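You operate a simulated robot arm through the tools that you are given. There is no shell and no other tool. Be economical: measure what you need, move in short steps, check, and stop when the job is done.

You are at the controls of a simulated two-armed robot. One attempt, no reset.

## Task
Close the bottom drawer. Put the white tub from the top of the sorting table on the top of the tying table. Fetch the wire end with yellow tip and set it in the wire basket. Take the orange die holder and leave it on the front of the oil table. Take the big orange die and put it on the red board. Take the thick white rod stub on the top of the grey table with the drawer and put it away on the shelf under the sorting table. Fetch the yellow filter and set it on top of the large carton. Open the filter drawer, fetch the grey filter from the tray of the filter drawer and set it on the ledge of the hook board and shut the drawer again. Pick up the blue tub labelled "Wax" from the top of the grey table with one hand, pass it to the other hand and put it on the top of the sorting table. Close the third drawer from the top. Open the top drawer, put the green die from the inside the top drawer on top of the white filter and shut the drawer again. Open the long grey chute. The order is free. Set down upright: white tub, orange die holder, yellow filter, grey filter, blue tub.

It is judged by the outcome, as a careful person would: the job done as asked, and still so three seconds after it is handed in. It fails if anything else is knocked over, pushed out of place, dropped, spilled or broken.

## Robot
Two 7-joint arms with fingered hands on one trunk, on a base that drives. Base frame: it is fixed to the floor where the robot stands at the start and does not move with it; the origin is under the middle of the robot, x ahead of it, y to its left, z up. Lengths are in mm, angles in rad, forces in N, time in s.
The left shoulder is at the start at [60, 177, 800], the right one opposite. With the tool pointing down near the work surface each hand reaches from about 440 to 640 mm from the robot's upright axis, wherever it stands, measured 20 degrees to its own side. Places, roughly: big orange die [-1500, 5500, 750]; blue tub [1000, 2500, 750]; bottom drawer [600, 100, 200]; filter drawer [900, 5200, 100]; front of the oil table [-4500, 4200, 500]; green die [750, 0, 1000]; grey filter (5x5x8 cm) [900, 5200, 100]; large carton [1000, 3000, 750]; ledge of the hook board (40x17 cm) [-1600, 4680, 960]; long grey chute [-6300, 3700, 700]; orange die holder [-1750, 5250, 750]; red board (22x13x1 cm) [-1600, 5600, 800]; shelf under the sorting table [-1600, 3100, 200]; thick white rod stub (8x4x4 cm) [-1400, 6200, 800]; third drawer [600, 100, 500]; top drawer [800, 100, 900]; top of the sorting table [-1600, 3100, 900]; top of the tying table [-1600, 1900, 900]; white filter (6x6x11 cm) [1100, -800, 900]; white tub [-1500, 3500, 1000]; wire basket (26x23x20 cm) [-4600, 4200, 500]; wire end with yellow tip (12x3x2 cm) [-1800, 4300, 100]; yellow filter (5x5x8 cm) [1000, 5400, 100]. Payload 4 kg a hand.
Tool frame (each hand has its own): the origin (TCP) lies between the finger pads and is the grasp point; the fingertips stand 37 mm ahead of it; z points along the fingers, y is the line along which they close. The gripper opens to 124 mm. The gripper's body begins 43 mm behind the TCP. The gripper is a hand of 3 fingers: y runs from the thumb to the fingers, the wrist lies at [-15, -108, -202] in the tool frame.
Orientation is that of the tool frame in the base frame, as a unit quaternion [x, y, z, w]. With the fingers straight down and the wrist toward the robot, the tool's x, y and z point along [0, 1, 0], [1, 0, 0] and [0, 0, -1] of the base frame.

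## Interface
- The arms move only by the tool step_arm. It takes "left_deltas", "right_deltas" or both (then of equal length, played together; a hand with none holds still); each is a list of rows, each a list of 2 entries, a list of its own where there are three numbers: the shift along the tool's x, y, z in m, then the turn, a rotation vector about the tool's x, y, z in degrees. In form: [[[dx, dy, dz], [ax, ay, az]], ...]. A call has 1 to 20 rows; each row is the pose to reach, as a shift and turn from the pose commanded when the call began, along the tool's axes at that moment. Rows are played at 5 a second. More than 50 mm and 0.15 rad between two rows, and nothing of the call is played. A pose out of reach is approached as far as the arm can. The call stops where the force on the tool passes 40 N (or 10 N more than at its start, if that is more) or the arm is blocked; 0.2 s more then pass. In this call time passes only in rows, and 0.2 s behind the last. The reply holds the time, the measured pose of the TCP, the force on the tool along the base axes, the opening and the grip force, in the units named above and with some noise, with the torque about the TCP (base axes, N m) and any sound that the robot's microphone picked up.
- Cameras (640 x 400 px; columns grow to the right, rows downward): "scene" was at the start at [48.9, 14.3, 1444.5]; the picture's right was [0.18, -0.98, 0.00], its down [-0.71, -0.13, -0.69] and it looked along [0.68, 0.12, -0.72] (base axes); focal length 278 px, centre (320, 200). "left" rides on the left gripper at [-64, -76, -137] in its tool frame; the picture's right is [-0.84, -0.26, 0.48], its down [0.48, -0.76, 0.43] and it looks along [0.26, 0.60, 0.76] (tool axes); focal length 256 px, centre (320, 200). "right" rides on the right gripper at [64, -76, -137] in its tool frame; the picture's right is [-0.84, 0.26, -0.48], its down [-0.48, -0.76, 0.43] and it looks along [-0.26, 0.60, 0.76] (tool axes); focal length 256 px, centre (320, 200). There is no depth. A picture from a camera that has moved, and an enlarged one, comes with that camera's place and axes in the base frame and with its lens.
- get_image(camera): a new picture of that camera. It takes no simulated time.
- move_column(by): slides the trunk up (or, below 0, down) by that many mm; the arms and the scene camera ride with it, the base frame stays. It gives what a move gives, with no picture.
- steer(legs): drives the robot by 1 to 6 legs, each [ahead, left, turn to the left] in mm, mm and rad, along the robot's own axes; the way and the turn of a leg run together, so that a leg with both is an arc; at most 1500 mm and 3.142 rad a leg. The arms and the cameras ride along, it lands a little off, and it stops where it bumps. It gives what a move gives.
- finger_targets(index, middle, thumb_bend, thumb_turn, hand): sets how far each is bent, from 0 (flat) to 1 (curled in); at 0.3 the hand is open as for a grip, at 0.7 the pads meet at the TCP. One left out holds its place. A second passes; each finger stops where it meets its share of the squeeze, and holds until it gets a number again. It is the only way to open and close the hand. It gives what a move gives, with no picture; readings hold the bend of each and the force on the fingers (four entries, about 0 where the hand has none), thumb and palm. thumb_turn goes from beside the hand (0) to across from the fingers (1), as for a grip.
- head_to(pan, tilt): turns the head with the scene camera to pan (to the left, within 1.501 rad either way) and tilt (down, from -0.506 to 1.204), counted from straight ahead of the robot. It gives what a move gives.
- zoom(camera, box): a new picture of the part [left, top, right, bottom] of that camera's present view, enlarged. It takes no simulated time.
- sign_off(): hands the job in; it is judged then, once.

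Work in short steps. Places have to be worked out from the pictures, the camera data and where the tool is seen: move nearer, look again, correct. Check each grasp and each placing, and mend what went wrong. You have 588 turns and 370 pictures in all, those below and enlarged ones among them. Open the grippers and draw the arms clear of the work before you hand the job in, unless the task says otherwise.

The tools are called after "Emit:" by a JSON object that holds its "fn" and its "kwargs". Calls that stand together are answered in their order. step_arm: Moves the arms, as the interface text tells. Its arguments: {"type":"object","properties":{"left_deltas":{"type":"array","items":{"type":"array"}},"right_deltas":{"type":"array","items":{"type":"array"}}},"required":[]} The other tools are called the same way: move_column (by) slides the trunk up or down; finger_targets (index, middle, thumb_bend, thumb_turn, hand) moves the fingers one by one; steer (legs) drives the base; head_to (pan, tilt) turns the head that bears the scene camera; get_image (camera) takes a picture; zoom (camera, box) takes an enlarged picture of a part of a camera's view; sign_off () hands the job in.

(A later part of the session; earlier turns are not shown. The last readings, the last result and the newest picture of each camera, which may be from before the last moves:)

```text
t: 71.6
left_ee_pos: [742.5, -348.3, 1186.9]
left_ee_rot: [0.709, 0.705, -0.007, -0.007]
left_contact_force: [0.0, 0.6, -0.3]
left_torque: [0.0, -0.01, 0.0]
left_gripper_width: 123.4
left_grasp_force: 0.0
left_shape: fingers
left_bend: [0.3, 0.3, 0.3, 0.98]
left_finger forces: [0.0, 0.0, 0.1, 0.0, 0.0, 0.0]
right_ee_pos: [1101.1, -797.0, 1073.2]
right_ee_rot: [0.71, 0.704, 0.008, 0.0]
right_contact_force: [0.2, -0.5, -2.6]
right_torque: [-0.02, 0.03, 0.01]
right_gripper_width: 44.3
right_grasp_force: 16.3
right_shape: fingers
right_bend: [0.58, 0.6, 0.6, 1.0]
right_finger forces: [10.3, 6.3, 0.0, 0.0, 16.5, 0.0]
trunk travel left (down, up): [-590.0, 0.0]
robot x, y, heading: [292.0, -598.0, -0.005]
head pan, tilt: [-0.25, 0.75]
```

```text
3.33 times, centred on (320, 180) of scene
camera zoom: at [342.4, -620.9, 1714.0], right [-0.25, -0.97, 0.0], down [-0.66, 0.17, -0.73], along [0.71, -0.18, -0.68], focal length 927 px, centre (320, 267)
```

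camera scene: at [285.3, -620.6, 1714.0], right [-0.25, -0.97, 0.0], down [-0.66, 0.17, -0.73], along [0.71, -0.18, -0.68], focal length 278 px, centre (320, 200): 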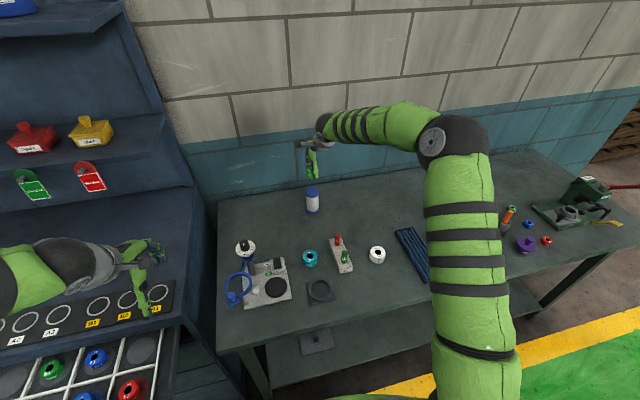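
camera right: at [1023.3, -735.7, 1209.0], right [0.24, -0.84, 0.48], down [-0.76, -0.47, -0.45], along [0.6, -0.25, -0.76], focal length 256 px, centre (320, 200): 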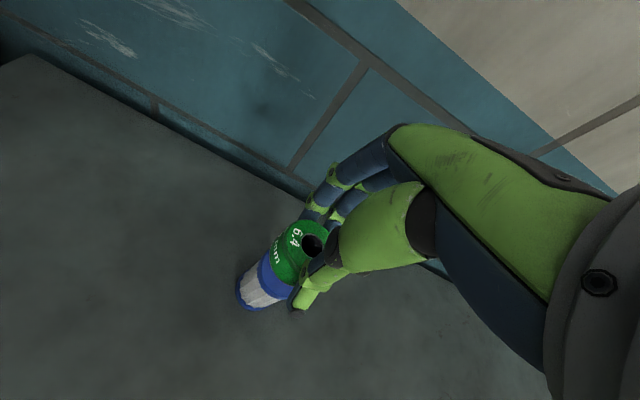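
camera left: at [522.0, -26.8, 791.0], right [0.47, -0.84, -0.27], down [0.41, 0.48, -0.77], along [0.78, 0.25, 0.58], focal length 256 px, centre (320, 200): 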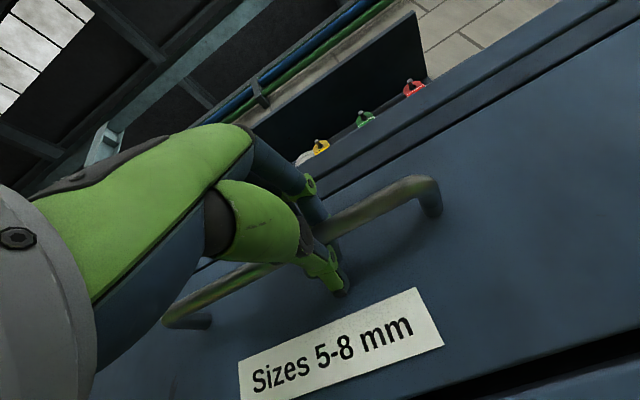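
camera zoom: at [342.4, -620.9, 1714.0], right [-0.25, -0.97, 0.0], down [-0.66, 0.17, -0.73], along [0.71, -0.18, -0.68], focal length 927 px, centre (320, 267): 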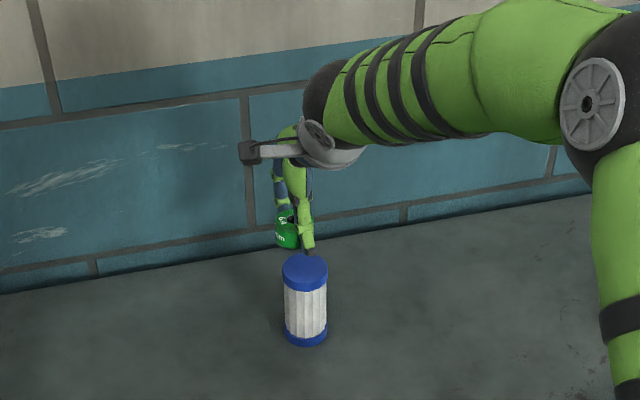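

The die is ~9 mm left of and ~6 mm short of the filter's axis. I correct that and look again.

Emit:
{"fn": "step_arm", "kwargs": {"right_deltas": [[[-0.009, 0.006, 0.01], [0, 0, 0]]]}}

Emit:
{"fn": "zoom", "kwargs": {"camera": "scene", "box": [270, 140, 350, 200]}}

Emit:
{"fn": "zoom", "kwargs": {"camera": "right", "box": [220, 190, 380, 320]}}

```text
t: 72.0
left_ee_pos: [743.7, -349.1, 1187.6]
left_ee_rot: [0.709, 0.705, -0.006, -0.007]
left_contact_force: [-0.3, -0.5, -0.4]
left_torque: [-0.05, 0.02, 0.01]
left_gripper_width: 123.4
left_grasp_force: 0.1
left_shape: fingers
left_bend: [0.3, 0.3, 0.3, 0.98]
left_finger forces: [0.0, 0.0, 0.0, 0.0, 0.1, 0.0]
right_ee_pos: [1107.4, -806.6, 1061.8]
right_ee_rot: [0.709, 0.705, 0.007, 0.0]
right_contact_force: [0.1, -1.3, -2.8]
right_torque: [-0.01, 0.06, -0.01]
right_gripper_width: 43.9
right_grasp_force: 16.7
right_shape: fingers
right_bend: [0.58, 0.6, 0.6, 1.0]
right_finger forces: [10.3, 6.3, 0.0, 0.0, 16.3, 0.0]
trunk travel left (down, up): [-590.0, 0.0]
robot x, y, heading: [292.7, -600.4, -0.004]
head pan, tilt: [-0.25, 0.75]
```

```text
6.67 times, centred on (310, 170) of scene
camera zoom: at [343.1, -621.3, 1713.9], right [-0.25, -0.97, 0.0], down [-0.66, 0.17, -0.73], along [0.71, -0.18, -0.68], focal length 1854 px, centre (387, 400)
```

zoom: 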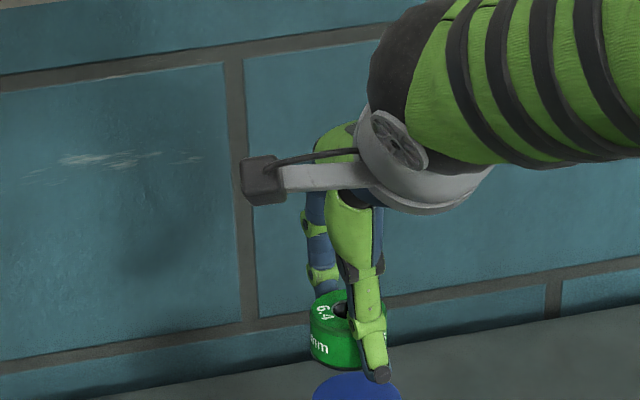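

```text
3.08 times, centred on (300, 255) of right
camera zoom: at [1029.9, -744.5, 1198.5], right [0.25, -0.84, 0.48], down [-0.76, -0.47, -0.45], along [0.6, -0.25, -0.76], focal length 788 px, centre (382, 31)
```

zoom: 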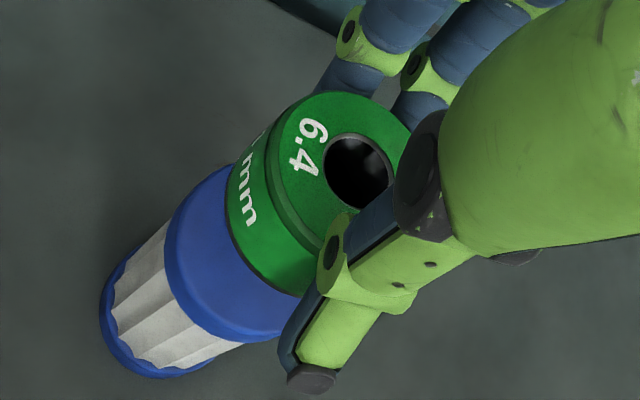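

Nearly centred; I shift 3 mm right and go down in small steps, watching the force.

Emit:
{"fn": "step_arm", "kwargs": {"right_deltas": [[[-0.003, 0, 0.006], [0, 0, 0]], [[-0.003, 0, 0.012], [0, 0, 0]], [[-0.003, 0, 0.018], [0, 0, 0]]]}}

Emit:
{"fn": "zoom", "kwargs": {"camera": "scene", "box": [270, 150, 350, 210]}}

```text
t: 72.8
left_ee_pos: [743.3, -349.3, 1186.7]
left_ee_rot: [0.709, 0.705, -0.007, -0.007]
left_contact_force: [-0.1, 0.4, 0.5]
left_torque: [0.02, -0.01, 0.01]
left_gripper_width: 123.6
left_grasp_force: 0.1
left_shape: fingers
left_bend: [0.3, 0.3, 0.3, 0.98]
left_finger forces: [0.0, 0.0, 0.0, 0.1, 0.1, 0.0]
right_ee_pos: [1107.0, -810.1, 1042.9]
right_ee_rot: [0.709, 0.705, 0.008, 0.0]
right_contact_force: [0.2, 0.1, -2.0]
right_torque: [-0.03, 0.03, 0.0]
right_gripper_width: 44.2
right_grasp_force: 17.1
right_shape: fingers
right_bend: [0.58, 0.6, 0.6, 1.0]
right_finger forces: [10.3, 6.3, 0.0, 0.1, 16.4, 0.0]
trunk travel left (down, up): [-590.0, 0.0]
robot x, y, heading: [289.9, -602.9, -0.003]
head pan, tilt: [-0.25, 0.75]
```

```text
6.67 times, centred on (310, 180) of scene
camera zoom: at [342.7, -621.0, 1714.0], right [-0.25, -0.97, 0.0], down [-0.66, 0.17, -0.73], along [0.71, -0.18, -0.68], focal length 1854 px, centre (387, 333)
```

zoom: 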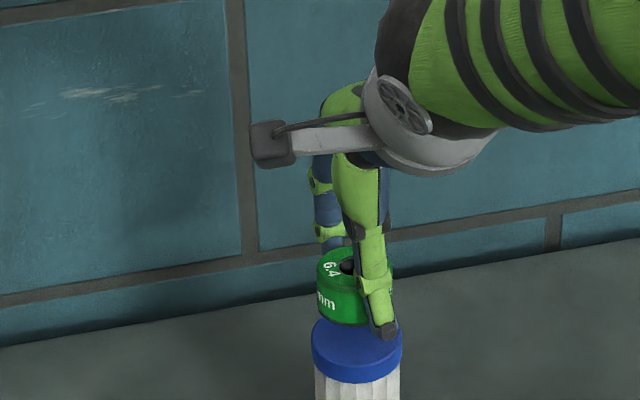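

About 15–20 mm still to go. I continue in 4 mm steps.

Emit:
{"fn": "step_arm", "kwargs": {"right_deltas": [[[0, 0, 0.004], [0, 0, 0]], [[0, 0, 0.008], [0, 0, 0]], [[0, 0, 0.011], [0, 0, 0]]]}}

Emit:
{"fn": "zoom", "kwargs": {"camera": "scene", "box": [270, 150, 350, 210]}}

```text
t: 73.6
left_ee_pos: [742.7, -350.2, 1187.2]
left_ee_rot: [0.709, 0.705, -0.008, -0.008]
left_contact_force: [-0.2, 0.1, -0.4]
left_torque: [0.0, -0.01, -0.01]
left_gripper_width: 123.1
left_grasp_force: 0.0
left_shape: fingers
left_bend: [0.3, 0.3, 0.3, 0.98]
left_finger forces: [0.0, 0.1, 0.0, 0.1, 0.0, 0.0]
right_ee_pos: [1107.0, -810.2, 1032.8]
right_ee_rot: [0.709, 0.705, 0.008, 0.001]
right_contact_force: [0.1, 0.2, -2.5]
right_torque: [-0.03, -0.01, 0.01]
right_gripper_width: 44.4
right_grasp_force: 16.1
right_shape: fingers
right_bend: [0.58, 0.6, 0.6, 1.0]
right_finger forces: [10.2, 6.4, 0.0, 0.1, 16.4, 0.0]
trunk travel left (down, up): [-590.0, 0.0]
robot x, y, heading: [292.1, -598.5, -0.005]
head pan, tilt: [-0.25, 0.75]
```

```text
6.67 times, centred on (310, 180) of scene
camera zoom: at [342.5, -620.8, 1714.0], right [-0.25, -0.97, 0.0], down [-0.66, 0.17, -0.73], along [0.71, -0.18, -0.68], focal length 1854 px, centre (387, 333)
```

zoom: 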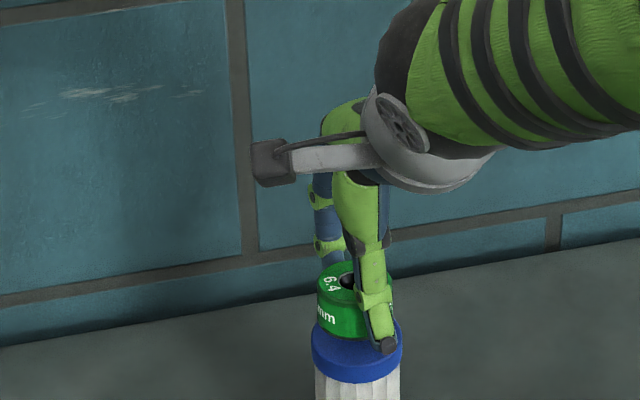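

Emit:
{"fn": "step_arm", "kwargs": {"right_deltas": [[[0, 0, 0.003], [0, 0, 0]], [[0, 0, 0.006], [0, 0, 0]], [[0, 0, 0.009], [0, 0, 0]], [[0, 0, 0.011], [0, 0, 0]]]}}

Emit:
{"fn": "zoom", "kwargs": {"camera": "scene", "box": [270, 150, 350, 210]}}

```text
t: 74.6
left_ee_pos: [742.8, -349.4, 1187.1]
left_ee_rot: [0.709, 0.705, -0.007, -0.007]
left_contact_force: [0.1, -0.1, -0.7]
left_torque: [-0.02, 0.0, 0.0]
left_gripper_width: 123.3
left_grasp_force: 0.2
left_shape: fingers
left_bend: [0.3, 0.3, 0.3, 0.98]
left_finger forces: [0.0, 0.0, 0.0, 0.1, 0.0, 0.0]
right_ee_pos: [1107.2, -808.6, 1021.1]
right_ee_rot: [0.71, 0.704, 0.008, 0.0]
right_contact_force: [-0.1, 0.0, -3.1]
right_torque: [0.01, 0.01, 0.03]
right_gripper_width: 44.2
right_grasp_force: 16.8
right_shape: fingers
right_bend: [0.58, 0.6, 0.6, 1.0]
right_finger forces: [10.3, 6.3, 0.0, 0.1, 16.2, 0.0]
trunk travel left (down, up): [-590.0, 0.0]
robot x, y, heading: [291.9, -598.1, -0.005]
head pan, tilt: [-0.25, 0.75]
```

```text
6.67 times, centred on (310, 180) of scene
camera zoom: at [342.4, -620.8, 1714.0], right [-0.25, -0.97, 0.0], down [-0.66, 0.17, -0.73], along [0.71, -0.18, -0.68], focal length 1854 px, centre (387, 333)
```

zoom: 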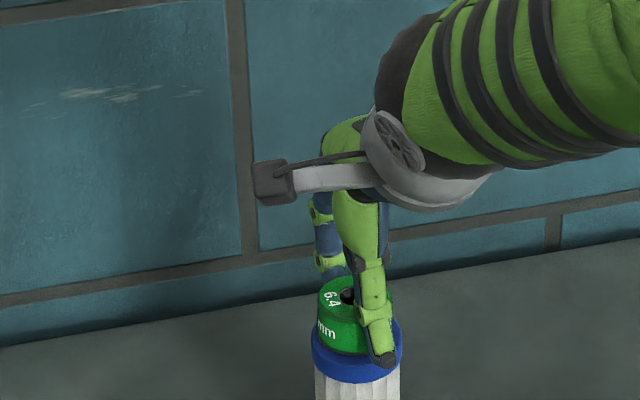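

Emit:
{"fn": "step_arm", "kwargs": {"right_deltas": [[[0, 0, 0.002], [0, 0, 0]], [[0, 0, 0.004], [0, 0, 0]], [[0, 0, 0.006], [0, 0, 0]]]}}

Emit:
{"fn": "get_image", "kwargs": {"camera": "right"}}

```text
t: 75.4
left_ee_pos: [742.3, -349.1, 1186.7]
left_ee_rot: [0.709, 0.705, -0.007, -0.006]
left_contact_force: [-0.4, 0.4, 0.3]
left_torque: [-0.02, 0.02, -0.01]
left_gripper_width: 123.5
left_grasp_force: 0.1
left_shape: fingers
left_bend: [0.3, 0.3, 0.3, 0.98]
left_finger forces: [0.0, 0.1, 0.0, 0.0, 0.0, 0.0]
right_ee_pos: [1108.2, -809.9, 1015.3]
right_ee_rot: [0.71, 0.704, 0.009, -0.001]
right_contact_force: [-0.4, 0.0, -2.1]
right_torque: [0.0, -0.06, 0.0]
right_gripper_width: 44.2
right_grasp_force: 16.6
right_shape: fingers
right_bend: [0.58, 0.6, 0.6, 1.0]
right_finger forces: [10.2, 6.4, 0.1, 0.0, 17.0, 0.0]
trunk travel left (down, up): [-590.0, 0.0]
robot x, y, heading: [291.0, -601.6, -0.004]
head pan, tilt: [-0.25, 0.75]
```

```text
320 pictures are left
camera right: at [1029.4, -747.4, 1153.2], right [0.24, -0.84, 0.48], down [-0.76, -0.47, -0.45], along [0.6, -0.25, -0.76], focal length 256 px, centre (320, 200)
```

right: 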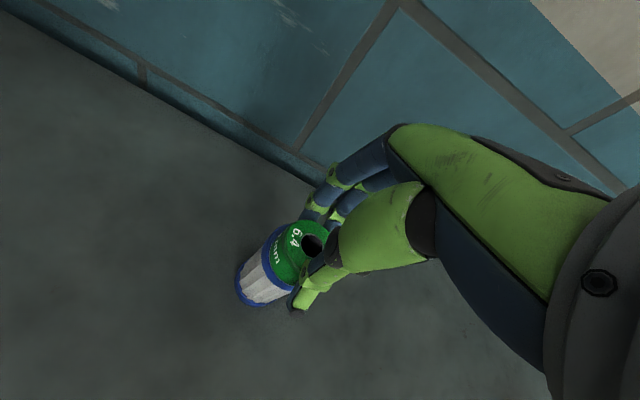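

Emit:
{"fn": "step_arm", "kwargs": {"right_deltas": [[[0, 0, 0.002], [0, 0, 0]], [[0, 0, 0.004], [0, 0, 0]], [[0, 0, 0.006], [0, 0, 0]]]}}

Emit:
{"fn": "zoom", "kwargs": {"camera": "right", "box": [220, 190, 380, 320]}}

Emit:
{"fn": "zoom", "kwargs": {"camera": "scene", "box": [270, 150, 350, 210]}}

```text
t: 76.2
left_ee_pos: [740.5, -348.7, 1188.2]
left_ee_rot: [0.709, 0.705, -0.006, -0.007]
left_contact_force: [0.3, 0.3, 0.7]
left_torque: [0.0, 0.01, 0.01]
left_gripper_width: 123.4
left_grasp_force: 0.0
left_shape: fingers
left_bend: [0.3, 0.3, 0.3, 0.98]
left_finger forces: [0.1, 0.0, 0.0, 0.1, 0.1, 0.0]
right_ee_pos: [1105.2, -808.9, 1014.7]
right_ee_rot: [0.71, 0.704, 0.01, 0.002]
right_contact_force: [-0.7, -0.7, 17.5]
right_torque: [0.01, -0.47, 0.01]
right_gripper_width: 45.2
right_grasp_force: 20.9
right_shape: fingers
right_bend: [0.58, 0.6, 0.6, 1.0]
right_finger forces: [11.1, 8.9, 0.1, 0.0, 22.4, 0.1]
trunk travel left (down, up): [-590.0, 0.0]
robot x, y, heading: [290.1, -601.2, -0.004]
head pan, tilt: [-0.25, 0.75]
```

```text
3.08 times, centred on (300, 255) of right
camera zoom: at [1028.7, -746.8, 1149.9], right [0.24, -0.84, 0.48], down [-0.76, -0.47, -0.45], along [0.61, -0.25, -0.75], focal length 788 px, centre (382, 31)
```

zoom: 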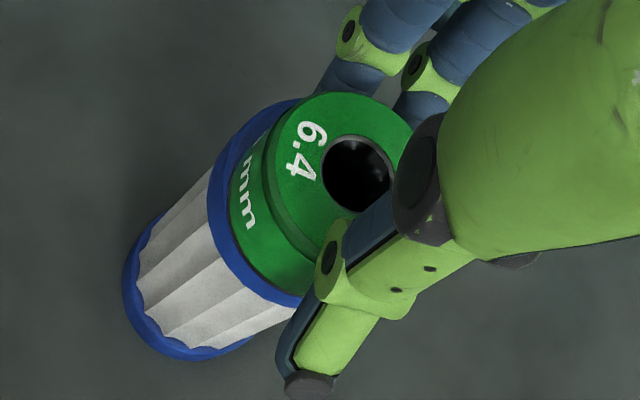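

```text
6.67 times, centred on (310, 180) of scene
camera zoom: at [340.0, -620.4, 1714.3], right [-0.25, -0.97, 0.0], down [-0.66, 0.17, -0.73], along [0.71, -0.18, -0.68], focal length 1854 px, centre (387, 333)
```

zoom: 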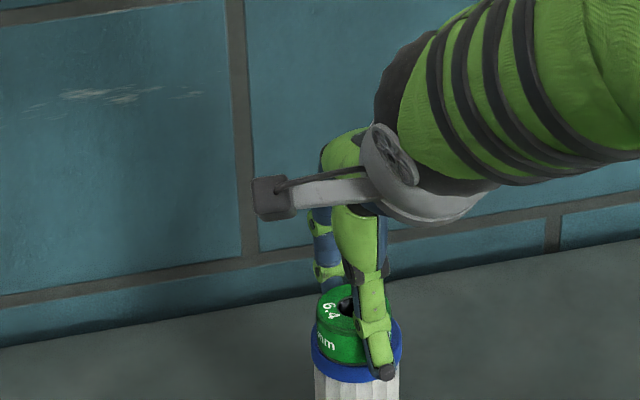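

Seated (17 N contact), centred on the filter. I relieve the pressure by 2 mm and open the fingers slightly.

Emit:
{"fn": "step_arm", "kwargs": {"right_deltas": [[[0, 0, -0.003], [0, 0, 0]]]}}

Emit:
{"fn": "finger_targets", "kwargs": {"hand": "right", "index": 0.52, "middle": 0.52, "thumb_bend": 0.52}}

Emit:
{"fn": "zoom", "kwargs": {"camera": "right", "box": [220, 190, 380, 320]}}

```text
t: 76.6
left_ee_pos: [742.0, -348.6, 1187.1]
left_ee_rot: [0.709, 0.706, -0.007, -0.007]
left_contact_force: [0.0, 0.3, 0.9]
left_torque: [0.01, -0.01, 0.01]
left_gripper_width: 123.2
left_grasp_force: 0.1
left_shape: fingers
left_bend: [0.3, 0.3, 0.3, 0.98]
left_finger forces: [0.0, 0.0, 0.0, 0.0, 0.0, 0.1]
right_ee_pos: [1106.8, -809.5, 1014.0]
right_ee_rot: [0.709, 0.705, 0.008, 0.0]
right_contact_force: [2.7, -0.5, 13.8]
right_torque: [0.0, -0.51, 0.01]
right_gripper_width: 45.3
right_grasp_force: 19.0
right_shape: fingers
right_bend: [0.57, 0.6, 0.6, 1.0]
right_finger forces: [11.4, 8.9, 0.0, 0.1, 18.7, 0.0]
trunk travel left (down, up): [-590.0, 0.0]
robot x, y, heading: [293.0, -598.8, -0.008]
head pan, tilt: [-0.25, 0.75]
```

```text
t: 77.6
left_ee_pos: [743.0, -349.6, 1186.7]
left_ee_rot: [0.709, 0.705, -0.007, -0.007]
left_contact_force: [0.2, 0.2, -0.5]
left_torque: [0.01, -0.01, -0.01]
left_gripper_width: 123.4
left_grasp_force: 0.1
left_shape: fingers
left_bend: [0.3, 0.3, 0.3, 0.98]
left_finger forces: [0.0, 0.0, 0.0, 0.1, 0.1, 0.0]
right_ee_pos: [1107.1, -808.5, 1012.9]
right_ee_rot: [0.71, 0.704, 0.007, 0.0]
right_contact_force: [-0.4, 0.4, -0.3]
right_torque: [-0.03, 0.02, -0.01]
right_gripper_width: 55.9
right_grasp_force: 0.0
right_shape: fingers
right_bend: [0.52, 0.52, 0.52, 1.0]
right_finger forces: [0.0, 0.0, 0.0, 0.0, 0.0, 0.0]
trunk travel left (down, up): [-590.0, 0.0]
robot x, y, heading: [293.3, -603.1, -0.005]
head pan, tilt: [-0.25, 0.75]
```

```text
3.08 times, centred on (300, 255) of right
camera zoom: at [1029.4, -747.4, 1149.1], right [0.25, -0.84, 0.48], down [-0.76, -0.47, -0.45], along [0.6, -0.25, -0.76], focal length 788 px, centre (382, 31)
```

zoom: 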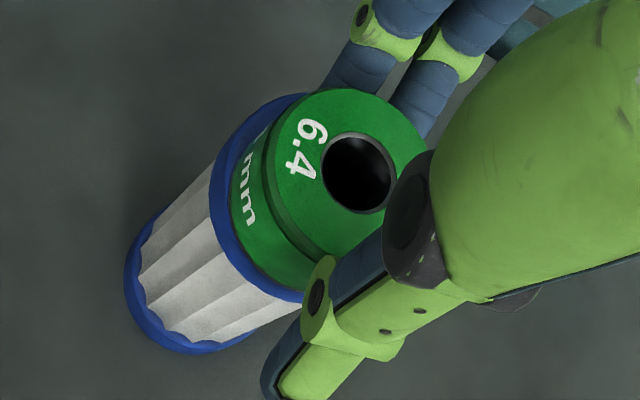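

Released cleanly. I open further, lift 110 mm, and back off.

Emit:
{"fn": "finger_targets", "kwargs": {"hand": "right", "index": 0.38, "middle": 0.38, "thumb_bend": 0.42}}

Emit:
{"fn": "step_arm", "kwargs": {"right_deltas": [[[0, 0.003, -0.04], [0, 0, 0]], [[0, 0.003, -0.08], [0, 0, 0]], [[0, 0.003, -0.12], [0, 0, 0]]]}}

Emit:
{"fn": "steer", "kwargs": {"legs": [[-400, 0, 0]]}}

Emit:
{"fn": "zoom", "kwargs": {"camera": "scene", "box": [180, 80, 440, 250]}}

```text
t: 78.6
left_ee_pos: [742.7, -349.2, 1188.9]
left_ee_rot: [0.71, 0.705, -0.006, -0.006]
left_contact_force: [0.6, 0.1, 0.0]
left_torque: [-0.04, 0.01, 0.01]
left_gripper_width: 123.2
left_grasp_force: 0.0
left_shape: fingers
left_bend: [0.3, 0.3, 0.3, 0.98]
left_finger forces: [0.0, 0.0, 0.1, 0.0, 0.1, 0.0]
right_ee_pos: [1105.9, -809.2, 1013.8]
right_ee_rot: [0.71, 0.705, 0.007, -0.001]
right_contact_force: [0.3, 0.2, 0.2]
right_torque: [-0.04, -0.02, -0.04]
right_gripper_width: 92.6
right_grasp_force: 0.1
right_shape: fingers
right_bend: [0.38, 0.38, 0.42, 0.99]
right_finger forces: [0.1, 0.0, 0.1, 0.0, 0.0, 0.0]
trunk travel left (down, up): [-590.0, 0.0]
robot x, y, heading: [293.5, -602.2, -0.004]
head pan, tilt: [-0.25, 0.75]
```

```text
t: 79.4
left_ee_pos: [740.9, -349.0, 1188.4]
left_ee_rot: [0.709, 0.705, -0.007, -0.007]
left_contact_force: [-0.8, -0.7, -0.7]
left_torque: [0.03, -0.02, 0.0]
left_gripper_width: 123.4
left_grasp_force: 0.1
left_shape: fingers
left_bend: [0.3, 0.3, 0.3, 0.98]
left_finger forces: [0.1, 0.0, 0.0, 0.0, 0.0, 0.0]
right_ee_pos: [1108.2, -809.6, 1135.4]
right_ee_rot: [0.71, 0.704, 0.008, 0.001]
right_contact_force: [0.2, -0.1, -0.3]
right_torque: [-0.03, -0.04, -0.03]
right_gripper_width: 93.1
right_grasp_force: 0.1
right_shape: fingers
right_bend: [0.38, 0.38, 0.42, 0.99]
right_finger forces: [0.0, 0.1, 0.0, 0.1, 0.1, 0.0]
trunk travel left (down, up): [-590.0, 0.0]
robot x, y, heading: [290.7, -597.9, -0.003]
head pan, tilt: [-0.25, 0.75]
```

```text
t: 81.9
left_ee_pos: [342.8, -346.1, 1187.4]
left_ee_rot: [0.708, 0.706, -0.007, -0.007]
left_contact_force: [0.0, -0.2, 0.6]
left_torque: [0.0, 0.01, -0.02]
left_gripper_width: 123.2
left_grasp_force: 0.1
left_shape: fingers
left_bend: [0.3, 0.3, 0.3, 0.98]
left_finger forces: [0.0, 0.0, 0.0, 0.1, 0.0, 0.1]
right_ee_pos: [709.8, -806.6, 1135.0]
right_ee_rot: [0.709, 0.705, 0.008, 0.0]
right_contact_force: [0.3, 0.5, 0.8]
right_torque: [-0.02, -0.01, -0.01]
right_gripper_width: 92.8
right_grasp_force: 0.0
right_shape: fingers
right_bend: [0.38, 0.38, 0.42, 0.99]
right_finger forces: [0.0, 0.0, 0.0, 0.0, 0.1, 0.0]
trunk travel left (down, up): [-590.0, 0.0]
robot x, y, heading: [-104.4, -597.4, -0.002]
head pan, tilt: [-0.25, 0.75]
```

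```text
2.35 times, centred on (310, 165) of scene
camera zoom: at [-57.7, -618.8, 1714.0], right [-0.25, -0.97, 0.0], down [-0.66, 0.17, -0.73], along [0.71, -0.18, -0.68], focal length 654 px, centre (344, 282)
```

zoom: 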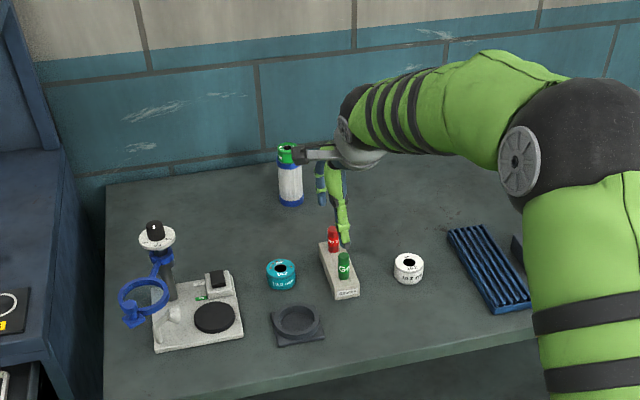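

The die stands on the white filter. Now I shut the top drawer: retract the right arm, back off, slide left and lower the trunk.

Emit:
{"fn": "step_arm", "kwargs": {"right_deltas": [[[0, -0.045, 0], [0, 0, 0]], [[0, -0.09, 0], [0, 0, 0]], [[0, -0.135, 0], [0, 0, 0]], [[0, -0.18, 0], [0, 0, 0]], [[0, -0.225, 0], [0, 0, 0]], [[0, -0.27, 0], [0, 0, 0]], [[0, -0.315, 0], [0, 0, 0]]]}}

Emit:
{"fn": "steer", "kwargs": {"legs": [[-180, 0, 0], [0, 420, 0]]}}

Emit:
{"fn": "move_column", "kwargs": {"by": -310}}

Emit:
{"fn": "head_to", "kwargs": {"pan": 0.2, "tilt": 0.7}}

Emit:
{"fn": "get_image", "kwargs": {"camera": "scene"}}

```text
t: 83.5
left_ee_pos: [343.4, -346.1, 1188.0]
left_ee_rot: [0.708, 0.706, -0.007, -0.007]
left_contact_force: [0.7, 1.1, 0.1]
left_torque: [0.02, -0.03, -0.01]
left_gripper_width: 123.5
left_grasp_force: 0.1
left_shape: fingers
left_bend: [0.3, 0.3, 0.3, 0.98]
left_finger forces: [0.0, 0.0, 0.0, 0.1, 0.1, 0.0]
right_ee_pos: [394.6, -805.3, 1131.4]
right_ee_rot: [0.71, 0.705, 0.008, 0.0]
right_contact_force: [0.9, -0.3, 0.4]
right_torque: [0.01, -0.01, 0.0]
right_gripper_width: 93.0
right_grasp_force: 0.0
right_shape: fingers
right_bend: [0.38, 0.38, 0.42, 0.99]
right_finger forces: [0.0, 0.0, 0.0, 0.0, 0.1, 0.0]
trunk travel left (down, up): [-590.0, 0.0]
robot x, y, heading: [-108.0, -598.2, -0.003]
head pan, tilt: [-0.25, 0.75]
```

```text
t: 87.2
left_ee_pos: [165.0, 75.4, 1187.0]
left_ee_rot: [0.709, 0.705, -0.007, -0.007]
left_contact_force: [0.0, -0.5, 0.2]
left_torque: [-0.04, -0.02, -0.02]
left_gripper_width: 123.5
left_grasp_force: 0.0
left_shape: fingers
left_bend: [0.3, 0.3, 0.3, 0.98]
left_finger forces: [0.0, 0.0, 0.1, 0.0, 0.1, 0.0]
right_ee_pos: [216.5, -384.1, 1129.8]
right_ee_rot: [0.71, 0.705, 0.008, 0.0]
right_contact_force: [0.1, -0.2, 0.4]
right_torque: [0.0, 0.01, -0.01]
right_gripper_width: 93.1
right_grasp_force: 0.0
right_shape: fingers
right_bend: [0.38, 0.38, 0.42, 0.99]
right_finger forces: [0.0, 0.0, 0.1, 0.0, 0.0, 0.0]
trunk travel left (down, up): [-590.0, 0.0]
robot x, y, heading: [-288.8, -180.9, -0.005]
head pan, tilt: [-0.25, 0.75]
```

```text
t: 90.3
left_ee_pos: [164.4, 74.5, 877.8]
left_ee_rot: [0.708, 0.706, -0.007, -0.008]
left_contact_force: [0.2, -0.6, 0.2]
left_torque: [-0.03, -0.04, 0.01]
left_gripper_width: 122.9
left_grasp_force: 0.0
left_shape: fingers
left_bend: [0.3, 0.3, 0.3, 0.98]
left_finger forces: [0.1, 0.0, 0.0, 0.1, 0.0, 0.0]
right_ee_pos: [215.5, -385.2, 819.4]
right_ee_rot: [0.709, 0.705, 0.007, 0.0]
right_contact_force: [-0.2, 0.8, -0.1]
right_torque: [-0.02, 0.03, -0.02]
right_gripper_width: 93.1
right_grasp_force: 0.0
right_shape: fingers
right_bend: [0.38, 0.38, 0.42, 0.99]
right_finger forces: [0.1, 0.0, 0.0, 0.0, 0.1, 0.1]
trunk travel left (down, up): [-280.0, 310.0]
robot x, y, heading: [-282.5, -176.2, -0.001]
head pan, tilt: [-0.25, 0.75]
```

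```text
t: 91.2
left_ee_pos: [165.4, 74.3, 877.3]
left_ee_rot: [0.709, 0.705, -0.007, -0.007]
left_contact_force: [-0.2, -0.2, -0.6]
left_torque: [0.02, 0.01, -0.02]
left_gripper_width: 123.4
left_grasp_force: 0.1
left_shape: fingers
left_bend: [0.3, 0.3, 0.3, 0.98]
left_finger forces: [0.1, 0.0, 0.0, 0.1, 0.1, 0.1]
right_ee_pos: [216.4, -385.4, 821.1]
right_ee_rot: [0.709, 0.705, 0.007, 0.0]
right_contact_force: [-0.6, 0.2, 0.1]
right_torque: [0.03, 0.02, 0.0]
right_gripper_width: 93.2
right_grasp_force: 0.0
right_shape: fingers
right_bend: [0.38, 0.38, 0.42, 0.99]
right_finger forces: [0.0, 0.0, 0.0, 0.1, 0.1, 0.1]
trunk travel left (down, up): [-280.0, 310.0]
robot x, y, heading: [-286.8, -175.8, -0.001]
head pan, tilt: [0.201, 0.7]
```

```text
315 pictures are left
camera scene: at [-232.1, -160.7, 1408.2], right [0.19, -0.98, 0.0], down [-0.63, -0.13, -0.76], along [0.75, 0.15, -0.64], focal length 278 px, centre (320, 200)
```

scene: 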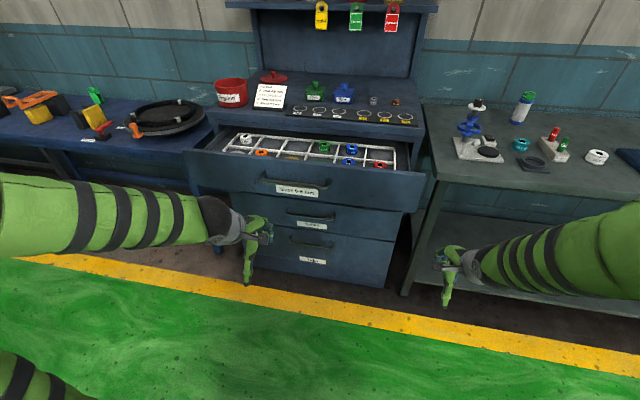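

Hand lined up with the handle. I drive ahead to push the drawer shut.

Emit:
{"fn": "steer", "kwargs": {"legs": [[440, 0, 0]]}}

Emit:
{"fn": "get_image", "kwargs": {"camera": "scene"}}

```text
t: 93.7
left_ee_pos: [576.3, 74.4, 875.7]
left_ee_rot: [0.707, 0.707, -0.008, -0.01]
left_contact_force: [-22.2, -0.9, 6.8]
left_torque: [0.04, -0.4, 0.06]
left_gripper_width: 122.1
left_grasp_force: 11.5
left_shape: fingers
left_bend: [0.31, 0.38, 0.3, 0.98]
left_finger forces: [1.5, 21.3, 0.0, 0.0, 0.0, 0.1]
right_ee_pos: [633.6, -383.4, 821.5]
right_ee_rot: [0.708, 0.707, 0.008, 0.001]
right_contact_force: [0.8, 0.9, -0.1]
right_torque: [-0.02, 0.0, 0.01]
right_gripper_width: 93.0
right_grasp_force: 0.0
right_shape: fingers
right_bend: [0.38, 0.38, 0.42, 0.99]
right_finger forces: [0.1, 0.0, 0.1, 0.0, 0.0, 0.1]
trunk travel left (down, up): [-280.0, 310.0]
robot x, y, heading: [131.3, -175.8, 0.003]
head pan, tilt: [0.201, 0.7]
stopped in leg 1: the force on the tool passed its limit at 49 N (the readings are from after the stop); the commanded pose is now the measured one
```

```text
314 pictures are left
camera scene: at [183.7, -162.1, 1408.3], right [0.2, -0.98, 0.0], down [-0.63, -0.13, -0.77], along [0.75, 0.15, -0.64], focal length 278 px, centre (320, 200)
```

scene: 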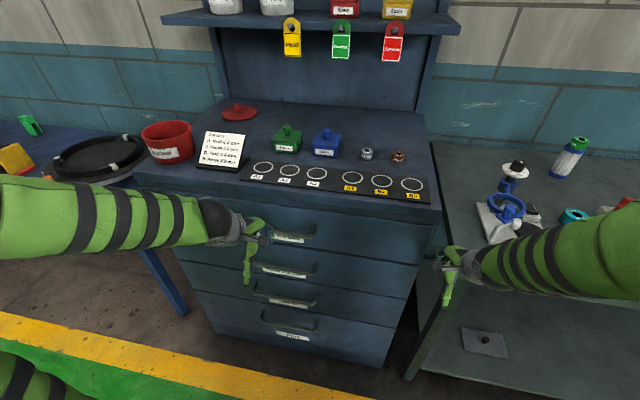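

Top drawer is shut. I back off and travel left to the area of the blue tub and carton, then look around.

Emit:
{"fn": "steer", "kwargs": {"legs": [[-400, 0, 0], [0, 1500, 0], [0, 1200, 0]]}}

Emit:
{"fn": "move_column", "kwargs": {"by": 200}}

Emit:
{"fn": "head_to", "kwargs": {"pan": 0.3, "tilt": 0.5}}

Emit:
{"fn": "get_image", "kwargs": {"camera": "scene"}}

```text
t: 109.0
left_ee_pos: [174.9, 2779.0, 876.6]
left_ee_rot: [0.705, 0.709, -0.008, -0.009]
left_contact_force: [-0.4, 0.0, 0.3]
left_torque: [0.01, -0.02, 0.04]
left_gripper_width: 123.2
left_grasp_force: 0.1
left_shape: fingers
left_bend: [0.3, 0.3, 0.3, 0.98]
left_finger forces: [0.0, 0.1, 0.0, 0.1, 0.1, 0.1]
right_ee_pos: [232.9, 2320.8, 819.3]
right_ee_rot: [0.706, 0.708, 0.007, 0.0]
right_contact_force: [0.9, -0.9, 0.1]
right_torque: [-0.01, 0.01, -0.03]
right_gripper_width: 92.8
right_grasp_force: 0.2
right_shape: fingers
right_bend: [0.38, 0.38, 0.42, 0.99]
right_finger forces: [0.1, 0.0, 0.0, 0.0, 0.0, 0.1]
trunk travel left (down, up): [-280.0, 310.0]
robot x, y, heading: [-269.3, 2524.9, 0.001]
head pan, tilt: [0.201, 0.7]
```

```text
t: 111.1
left_ee_pos: [174.7, 2778.3, 1076.7]
left_ee_rot: [0.705, 0.709, -0.008, -0.009]
left_contact_force: [0.1, -0.8, 0.4]
left_torque: [-0.01, -0.02, -0.03]
left_gripper_width: 123.3
left_grasp_force: 0.1
left_shape: fingers
left_bend: [0.3, 0.3, 0.3, 0.98]
left_finger forces: [0.0, 0.1, 0.0, 0.1, 0.0, 0.0]
right_ee_pos: [233.8, 2320.6, 1020.1]
right_ee_rot: [0.707, 0.708, 0.008, 0.0]
right_contact_force: [0.9, 0.3, 0.5]
right_torque: [-0.01, 0.0, 0.03]
right_gripper_width: 93.1
right_grasp_force: 0.1
right_shape: fingers
right_bend: [0.38, 0.38, 0.42, 0.99]
right_finger forces: [0.0, 0.0, 0.0, 0.1, 0.0, 0.1]
trunk travel left (down, up): [-480.0, 110.0]
robot x, y, heading: [-273.9, 2524.5, 0.005]
head pan, tilt: [0.201, 0.7]
```

```text
t: 111.8
left_ee_pos: [176.4, 2778.6, 1075.5]
left_ee_rot: [0.706, 0.708, -0.008, -0.01]
left_contact_force: [-0.1, 0.0, 0.1]
left_torque: [0.02, -0.01, -0.02]
left_gripper_width: 123.3
left_grasp_force: 0.1
left_shape: fingers
left_bend: [0.3, 0.3, 0.3, 0.98]
left_finger forces: [0.0, 0.0, 0.0, 0.0, 0.0, 0.1]
right_ee_pos: [234.1, 2320.7, 1021.2]
right_ee_rot: [0.706, 0.708, 0.007, 0.0]
right_contact_force: [0.9, 0.0, -0.4]
right_torque: [0.0, 0.03, -0.02]
right_gripper_width: 92.9
right_grasp_force: 0.0
right_shape: fingers
right_bend: [0.38, 0.38, 0.42, 0.99]
right_finger forces: [0.1, 0.1, 0.0, 0.0, 0.0, 0.0]
trunk travel left (down, up): [-480.0, 110.0]
robot x, y, heading: [-270.4, 2521.7, 0.005]
head pan, tilt: [0.3, 0.499]
```

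```text
313 pictures are left
camera scene: at [-213.5, 2551.0, 1625.9], right [0.3, -0.95, 0.0], down [-0.46, -0.14, -0.88], along [0.84, 0.26, -0.48], focal length 278 px, centre (320, 200)
```

scene: 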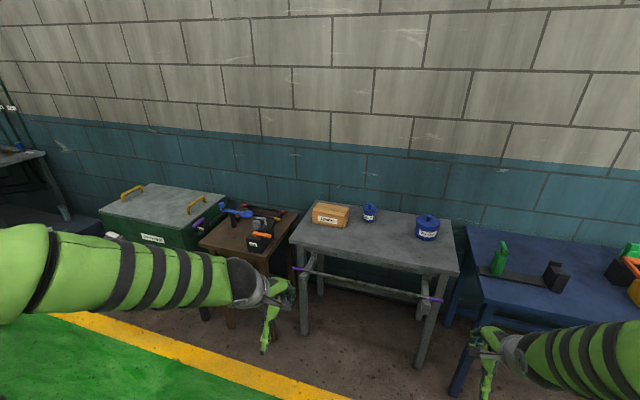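

Emit:
{"fn": "zoom", "kwargs": {"camera": "scene", "box": [270, 180, 470, 300]}}

```text
3.20 times, centred on (370, 240) of scene
camera zoom: at [-213.5, 2551.0, 1625.9], right [0.3, -0.95, 0.0], down [-0.46, -0.14, -0.88], along [0.84, 0.26, -0.48], focal length 890 px, centre (160, 72)
```

zoom: 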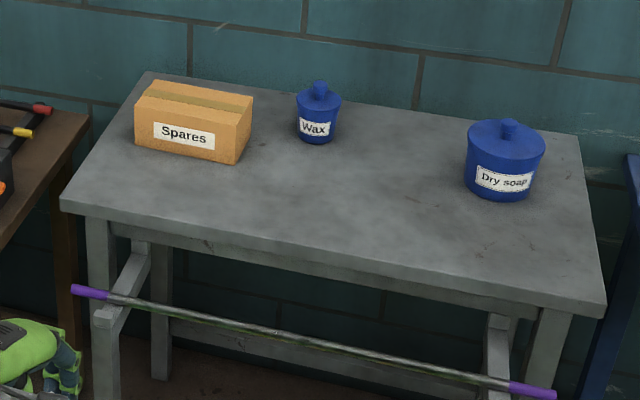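

Wax tub and the carton are seen. Next I drive on to the filter drawer at y≈5200.

Emit:
{"fn": "steer", "kwargs": {"legs": [[0, 1400, 0], [0, 1200, 0]]}}

Emit:
{"fn": "head_to", "kwargs": {"pan": 0.1, "tilt": 0.6}}

Emit:
{"fn": "get_image", "kwargs": {"camera": "scene"}}

```text
t: 124.5
left_ee_pos: [149.6, 5386.8, 1076.2]
left_ee_rot: [0.704, 0.71, -0.008, -0.01]
left_contact_force: [-0.3, 0.7, -0.5]
left_torque: [0.01, 0.01, -0.02]
left_gripper_width: 123.2
left_grasp_force: 0.1
left_shape: fingers
left_bend: [0.3, 0.3, 0.3, 0.98]
left_finger forces: [0.0, 0.0, 0.0, 0.0, 0.1, 0.0]
right_ee_pos: [207.8, 4928.4, 1019.8]
right_ee_rot: [0.705, 0.709, 0.007, 0.0]
right_contact_force: [-0.2, -0.2, 0.0]
right_torque: [-0.01, -0.02, 0.01]
right_gripper_width: 93.1
right_grasp_force: 0.0
right_shape: fingers
right_bend: [0.38, 0.38, 0.42, 0.99]
right_finger forces: [0.0, 0.0, 0.0, 0.1, 0.0, 0.0]
trunk travel left (down, up): [-480.0, 110.0]
robot x, y, heading: [-292.9, 5130.7, 0.01]
head pan, tilt: [0.3, 0.499]
```

```text
t: 125.3
left_ee_pos: [149.0, 5386.4, 1076.5]
left_ee_rot: [0.704, 0.71, -0.008, -0.01]
left_contact_force: [0.4, 0.4, 0.9]
left_torque: [-0.04, 0.0, 0.0]
left_gripper_width: 123.4
left_grasp_force: 0.1
left_shape: fingers
left_bend: [0.3, 0.3, 0.3, 0.98]
left_finger forces: [0.0, 0.1, 0.0, 0.1, 0.0, 0.1]
right_ee_pos: [209.5, 4928.4, 1019.4]
right_ee_rot: [0.705, 0.709, 0.008, 0.0]
right_contact_force: [-0.6, 0.0, -0.3]
right_torque: [0.02, -0.01, 0.02]
right_gripper_width: 93.0
right_grasp_force: 0.1
right_shape: fingers
right_bend: [0.38, 0.38, 0.42, 0.99]
right_finger forces: [0.0, 0.1, 0.1, 0.0, 0.0, 0.0]
trunk travel left (down, up): [-480.0, 110.0]
robot x, y, heading: [-297.6, 5130.5, 0.008]
head pan, tilt: [0.099, 0.6]
```

```text
311 pictures are left
camera scene: at [-238.0, 5139.0, 1616.9], right [0.11, -0.99, 0.0], down [-0.56, -0.06, -0.83], along [0.82, 0.09, -0.56], focal length 278 px, centre (320, 200)
```

scene: 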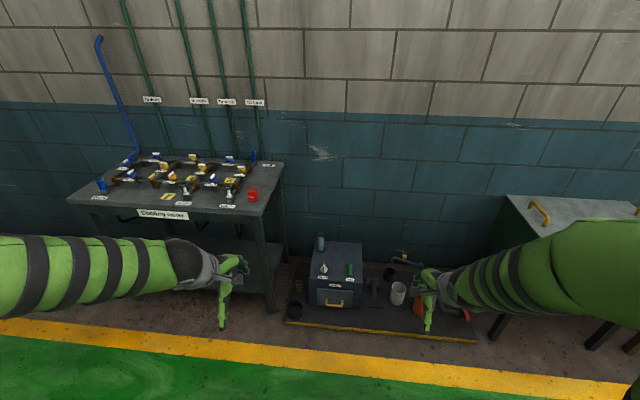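

Emit:
{"fn": "zoom", "kwargs": {"camera": "scene", "box": [270, 220, 490, 350]}}

```text
2.91 times, centred on (380, 285) of scene
camera zoom: at [-238.0, 5139.0, 1616.9], right [0.11, -0.99, 0.0], down [-0.56, -0.06, -0.83], along [0.82, 0.09, -0.56], focal length 809 px, centre (146, -47)
```

zoom: 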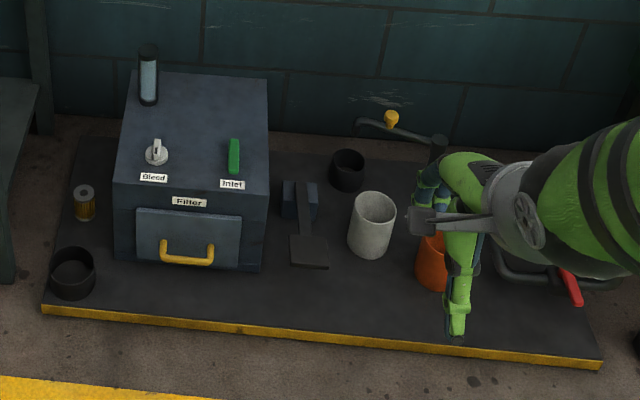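

Yellow filter stands left of the box at about (957, 5416). I approach, lower the trunk and look again.

Emit:
{"fn": "steer", "kwargs": {"legs": [[450, 85, 0]]}}

Emit:
{"fn": "move_column", "kwargs": {"by": -400}}

Emit:
{"fn": "head_to", "kwargs": {"pan": 0.15, "tilt": 0.8}}

Emit:
{"fn": "get_image", "kwargs": {"camera": "scene"}}

Emit:
{"fn": "get_image", "kwargs": {"camera": "left"}}

```text
t: 128.0
left_ee_pos: [600.1, 5476.0, 1075.9]
left_ee_rot: [0.704, 0.71, -0.008, -0.009]
left_contact_force: [0.2, 0.0, 0.0]
left_torque: [0.03, 0.0, 0.0]
left_gripper_width: 123.2
left_grasp_force: 0.1
left_shape: fingers
left_bend: [0.3, 0.3, 0.3, 0.98]
left_finger forces: [0.0, 0.0, 0.0, 0.0, 0.0, 0.0]
right_ee_pos: [659.5, 5017.5, 1020.2]
right_ee_rot: [0.704, 0.71, 0.007, -0.001]
right_contact_force: [-0.1, -0.4, 0.7]
right_torque: [0.01, 0.02, 0.02]
right_gripper_width: 93.1
right_grasp_force: 0.1
right_shape: fingers
right_bend: [0.38, 0.38, 0.42, 0.99]
right_finger forces: [0.0, 0.1, 0.0, 0.0, 0.1, 0.0]
trunk travel left (down, up): [-480.0, 110.0]
robot x, y, heading: [154.7, 5218.2, 0.014]
head pan, tilt: [0.099, 0.6]
```

```text
t: 131.9
left_ee_pos: [599.4, 5475.6, 675.6]
left_ee_rot: [0.703, 0.711, -0.008, -0.009]
left_contact_force: [1.7, -0.3, -0.4]
left_torque: [0.01, 0.0, 0.0]
left_gripper_width: 123.4
left_grasp_force: 0.0
left_shape: fingers
left_bend: [0.3, 0.3, 0.3, 0.98]
left_finger forces: [0.0, 0.0, 0.1, 0.0, 0.1, 0.0]
right_ee_pos: [659.1, 5018.1, 619.1]
right_ee_rot: [0.705, 0.71, 0.007, 0.001]
right_contact_force: [-0.1, -0.2, -0.1]
right_torque: [0.04, 0.01, 0.01]
right_gripper_width: 93.2
right_grasp_force: 0.1
right_shape: fingers
right_bend: [0.38, 0.38, 0.42, 0.99]
right_finger forces: [0.0, 0.1, 0.1, 0.0, 0.0, 0.0]
trunk travel left (down, up): [-80.0, 510.0]
robot x, y, heading: [155.4, 5219.1, 0.005]
head pan, tilt: [0.099, 0.6]
```

```text
t: 132.6
left_ee_pos: [598.1, 5476.0, 676.0]
left_ee_rot: [0.704, 0.71, -0.008, -0.01]
left_contact_force: [0.1, 0.7, 0.8]
left_torque: [-0.04, -0.01, 0.0]
left_gripper_width: 123.1
left_grasp_force: 0.0
left_shape: fingers
left_bend: [0.3, 0.3, 0.3, 0.98]
left_finger forces: [0.0, 0.0, 0.0, 0.0, 0.0, 0.0]
right_ee_pos: [658.6, 5018.0, 620.1]
right_ee_rot: [0.704, 0.71, 0.007, 0.0]
right_contact_force: [0.0, 0.1, 0.2]
right_torque: [0.0, 0.03, -0.02]
right_gripper_width: 93.3
right_grasp_force: 0.1
right_shape: fingers
right_bend: [0.38, 0.38, 0.42, 0.99]
right_finger forces: [0.0, 0.1, 0.0, 0.0, 0.1, 0.0]
trunk travel left (down, up): [-80.0, 510.0]
robot x, y, heading: [152.1, 5217.4, 0.006]
head pan, tilt: [0.15, 0.799]
```

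```text
309 pictures are left
camera scene: at [204.0, 5230.8, 1200.1], right [0.16, -0.99, 0.0], down [-0.71, -0.11, -0.7], along [0.69, 0.11, -0.72], focal length 278 px, centre (320, 200)
```

scene: 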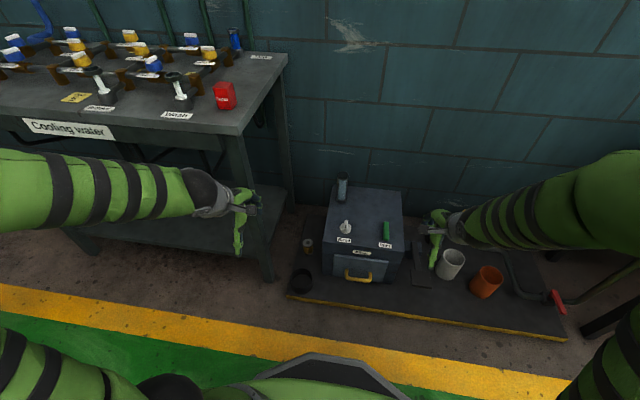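

```text
308 pictures are left
camera left: at [526.7, 5410.5, 813.4], right [-0.26, -0.84, -0.48], down [-0.78, 0.48, -0.42], along [0.58, 0.26, -0.77], focal length 256 px, centre (320, 200)
```

left: 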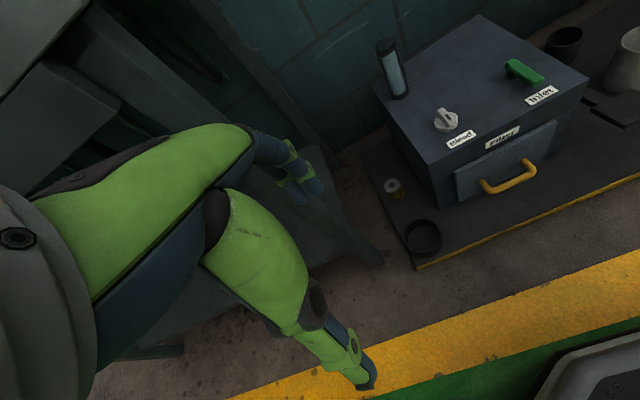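

Yellow filter ≈ (961, 5410), top z≈108; black cup in front at x≈794, box side at y≈5334. I line the left hand up in y, drive ahead, and lower.

Emit:
{"fn": "step_arm", "kwargs": {"left_deltas": [[[-0.03, 0, 0.03], [0, 0, 0]], [[-0.064, 0, 0.06], [0, 0, 0]], [[-0.064, 0.03, 0.09], [0, 0, 0]], [[-0.064, 0.06, 0.13], [0, 0, 0]]]}}

Emit:
{"fn": "steer", "kwargs": {"legs": [[180, 0, 0]]}}

Emit:
{"fn": "move_column", "kwargs": {"by": -75}}

Emit:
{"fn": "step_arm", "kwargs": {"left_deltas": [[[0, 0.04, 0.04], [0, 0, 0]], [[0, 0.08, 0.08], [0, 0, 0]], [[0, 0.12, 0.12], [0, 0, 0]], [[0, 0.125, 0.16], [0, 0, 0]], [[0, 0.125, 0.2], [0, 0, 0]]]}}

Emit:
{"fn": "get_image", "kwargs": {"camera": "left"}}

Emit:
{"fn": "get_image", "kwargs": {"camera": "scene"}}

```text
t: 133.6
left_ee_pos: [658.6, 5411.3, 545.3]
left_ee_rot: [0.703, 0.711, -0.008, -0.008]
left_contact_force: [0.0, -0.9, -0.7]
left_torque: [0.04, -0.04, -0.01]
left_gripper_width: 123.3
left_grasp_force: 0.1
left_shape: fingers
left_bend: [0.3, 0.3, 0.3, 0.98]
left_finger forces: [0.1, 0.0, 0.0, 0.0, 0.0, 0.1]
right_ee_pos: [658.7, 5018.9, 620.1]
right_ee_rot: [0.704, 0.71, 0.008, 0.0]
right_contact_force: [-0.2, 0.9, 0.3]
right_torque: [0.0, 0.02, 0.02]
right_gripper_width: 93.1
right_grasp_force: 0.0
right_shape: fingers
right_bend: [0.38, 0.38, 0.42, 0.99]
right_finger forces: [0.0, 0.0, 0.1, 0.0, 0.0, 0.0]
trunk travel left (down, up): [-80.0, 510.0]
robot x, y, heading: [155.6, 5220.5, 0.01]
head pan, tilt: [0.15, 0.799]
```

```text
t: 135.1
left_ee_pos: [835.9, 5414.6, 544.4]
left_ee_rot: [0.703, 0.711, -0.008, -0.008]
left_contact_force: [0.8, 0.6, -0.3]
left_torque: [-0.01, -0.02, 0.02]
left_gripper_width: 123.4
left_grasp_force: 0.0
left_shape: fingers
left_bend: [0.3, 0.3, 0.3, 0.98]
left_finger forces: [0.0, 0.0, 0.0, 0.0, 0.0, 0.0]
right_ee_pos: [839.2, 5019.6, 618.8]
right_ee_rot: [0.704, 0.71, 0.007, -0.001]
right_contact_force: [-0.4, 0.9, 0.7]
right_torque: [0.0, 0.03, 0.0]
right_gripper_width: 93.3
right_grasp_force: 0.0
right_shape: fingers
right_bend: [0.38, 0.38, 0.42, 0.99]
right_finger forces: [0.1, 0.1, 0.0, 0.1, 0.0, 0.0]
trunk travel left (down, up): [-80.0, 510.0]
robot x, y, heading: [332.8, 5220.2, 0.009]
head pan, tilt: [0.15, 0.799]
```

```text
t: 136.2
left_ee_pos: [835.2, 5413.6, 469.7]
left_ee_rot: [0.703, 0.711, -0.008, -0.009]
left_contact_force: [0.5, 0.3, 0.2]
left_torque: [0.01, 0.0, -0.01]
left_gripper_width: 123.4
left_grasp_force: 0.2
left_shape: fingers
left_bend: [0.3, 0.3, 0.3, 0.98]
left_finger forces: [0.0, 0.0, 0.1, 0.0, 0.0, 0.1]
right_ee_pos: [838.1, 5019.8, 544.8]
right_ee_rot: [0.704, 0.71, 0.007, 0.0]
right_contact_force: [-0.7, -0.7, -0.1]
right_torque: [0.01, 0.01, 0.01]
right_gripper_width: 93.1
right_grasp_force: 0.0
right_shape: fingers
right_bend: [0.38, 0.38, 0.42, 0.99]
right_finger forces: [0.0, 0.0, 0.0, 0.0, 0.0, 0.0]
trunk travel left (down, up): [-5.0, 585.0]
robot x, y, heading: [330.1, 5217.0, 0.01]
head pan, tilt: [0.15, 0.799]
```

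```text
refused: row 1 steps farther than a row can; nothing moved
```

```text
307 pictures are left
camera left: at [763.8, 5349.2, 606.9], right [-0.26, -0.84, -0.48], down [-0.78, 0.47, -0.42], along [0.58, 0.26, -0.77], focal length 256 px, centre (320, 200)
```

left: 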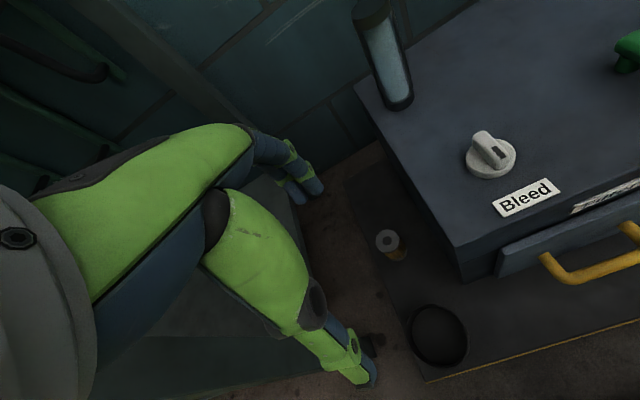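

```text
306 pictures are left
camera scene: at [382.4, 5232.7, 1125.1], right [0.16, -0.99, 0.0], down [-0.71, -0.11, -0.7], along [0.69, 0.11, -0.72], focal length 278 px, centre (320, 200)
```

scene: 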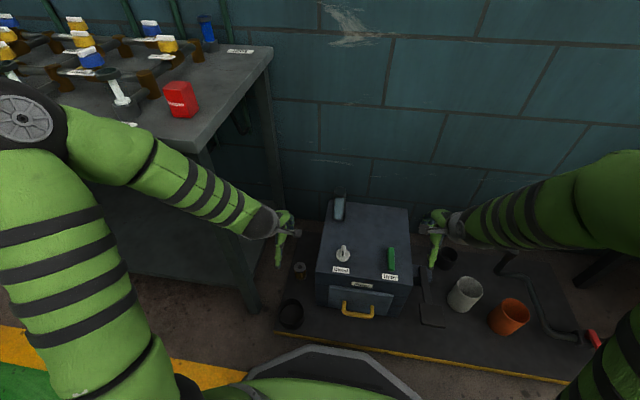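

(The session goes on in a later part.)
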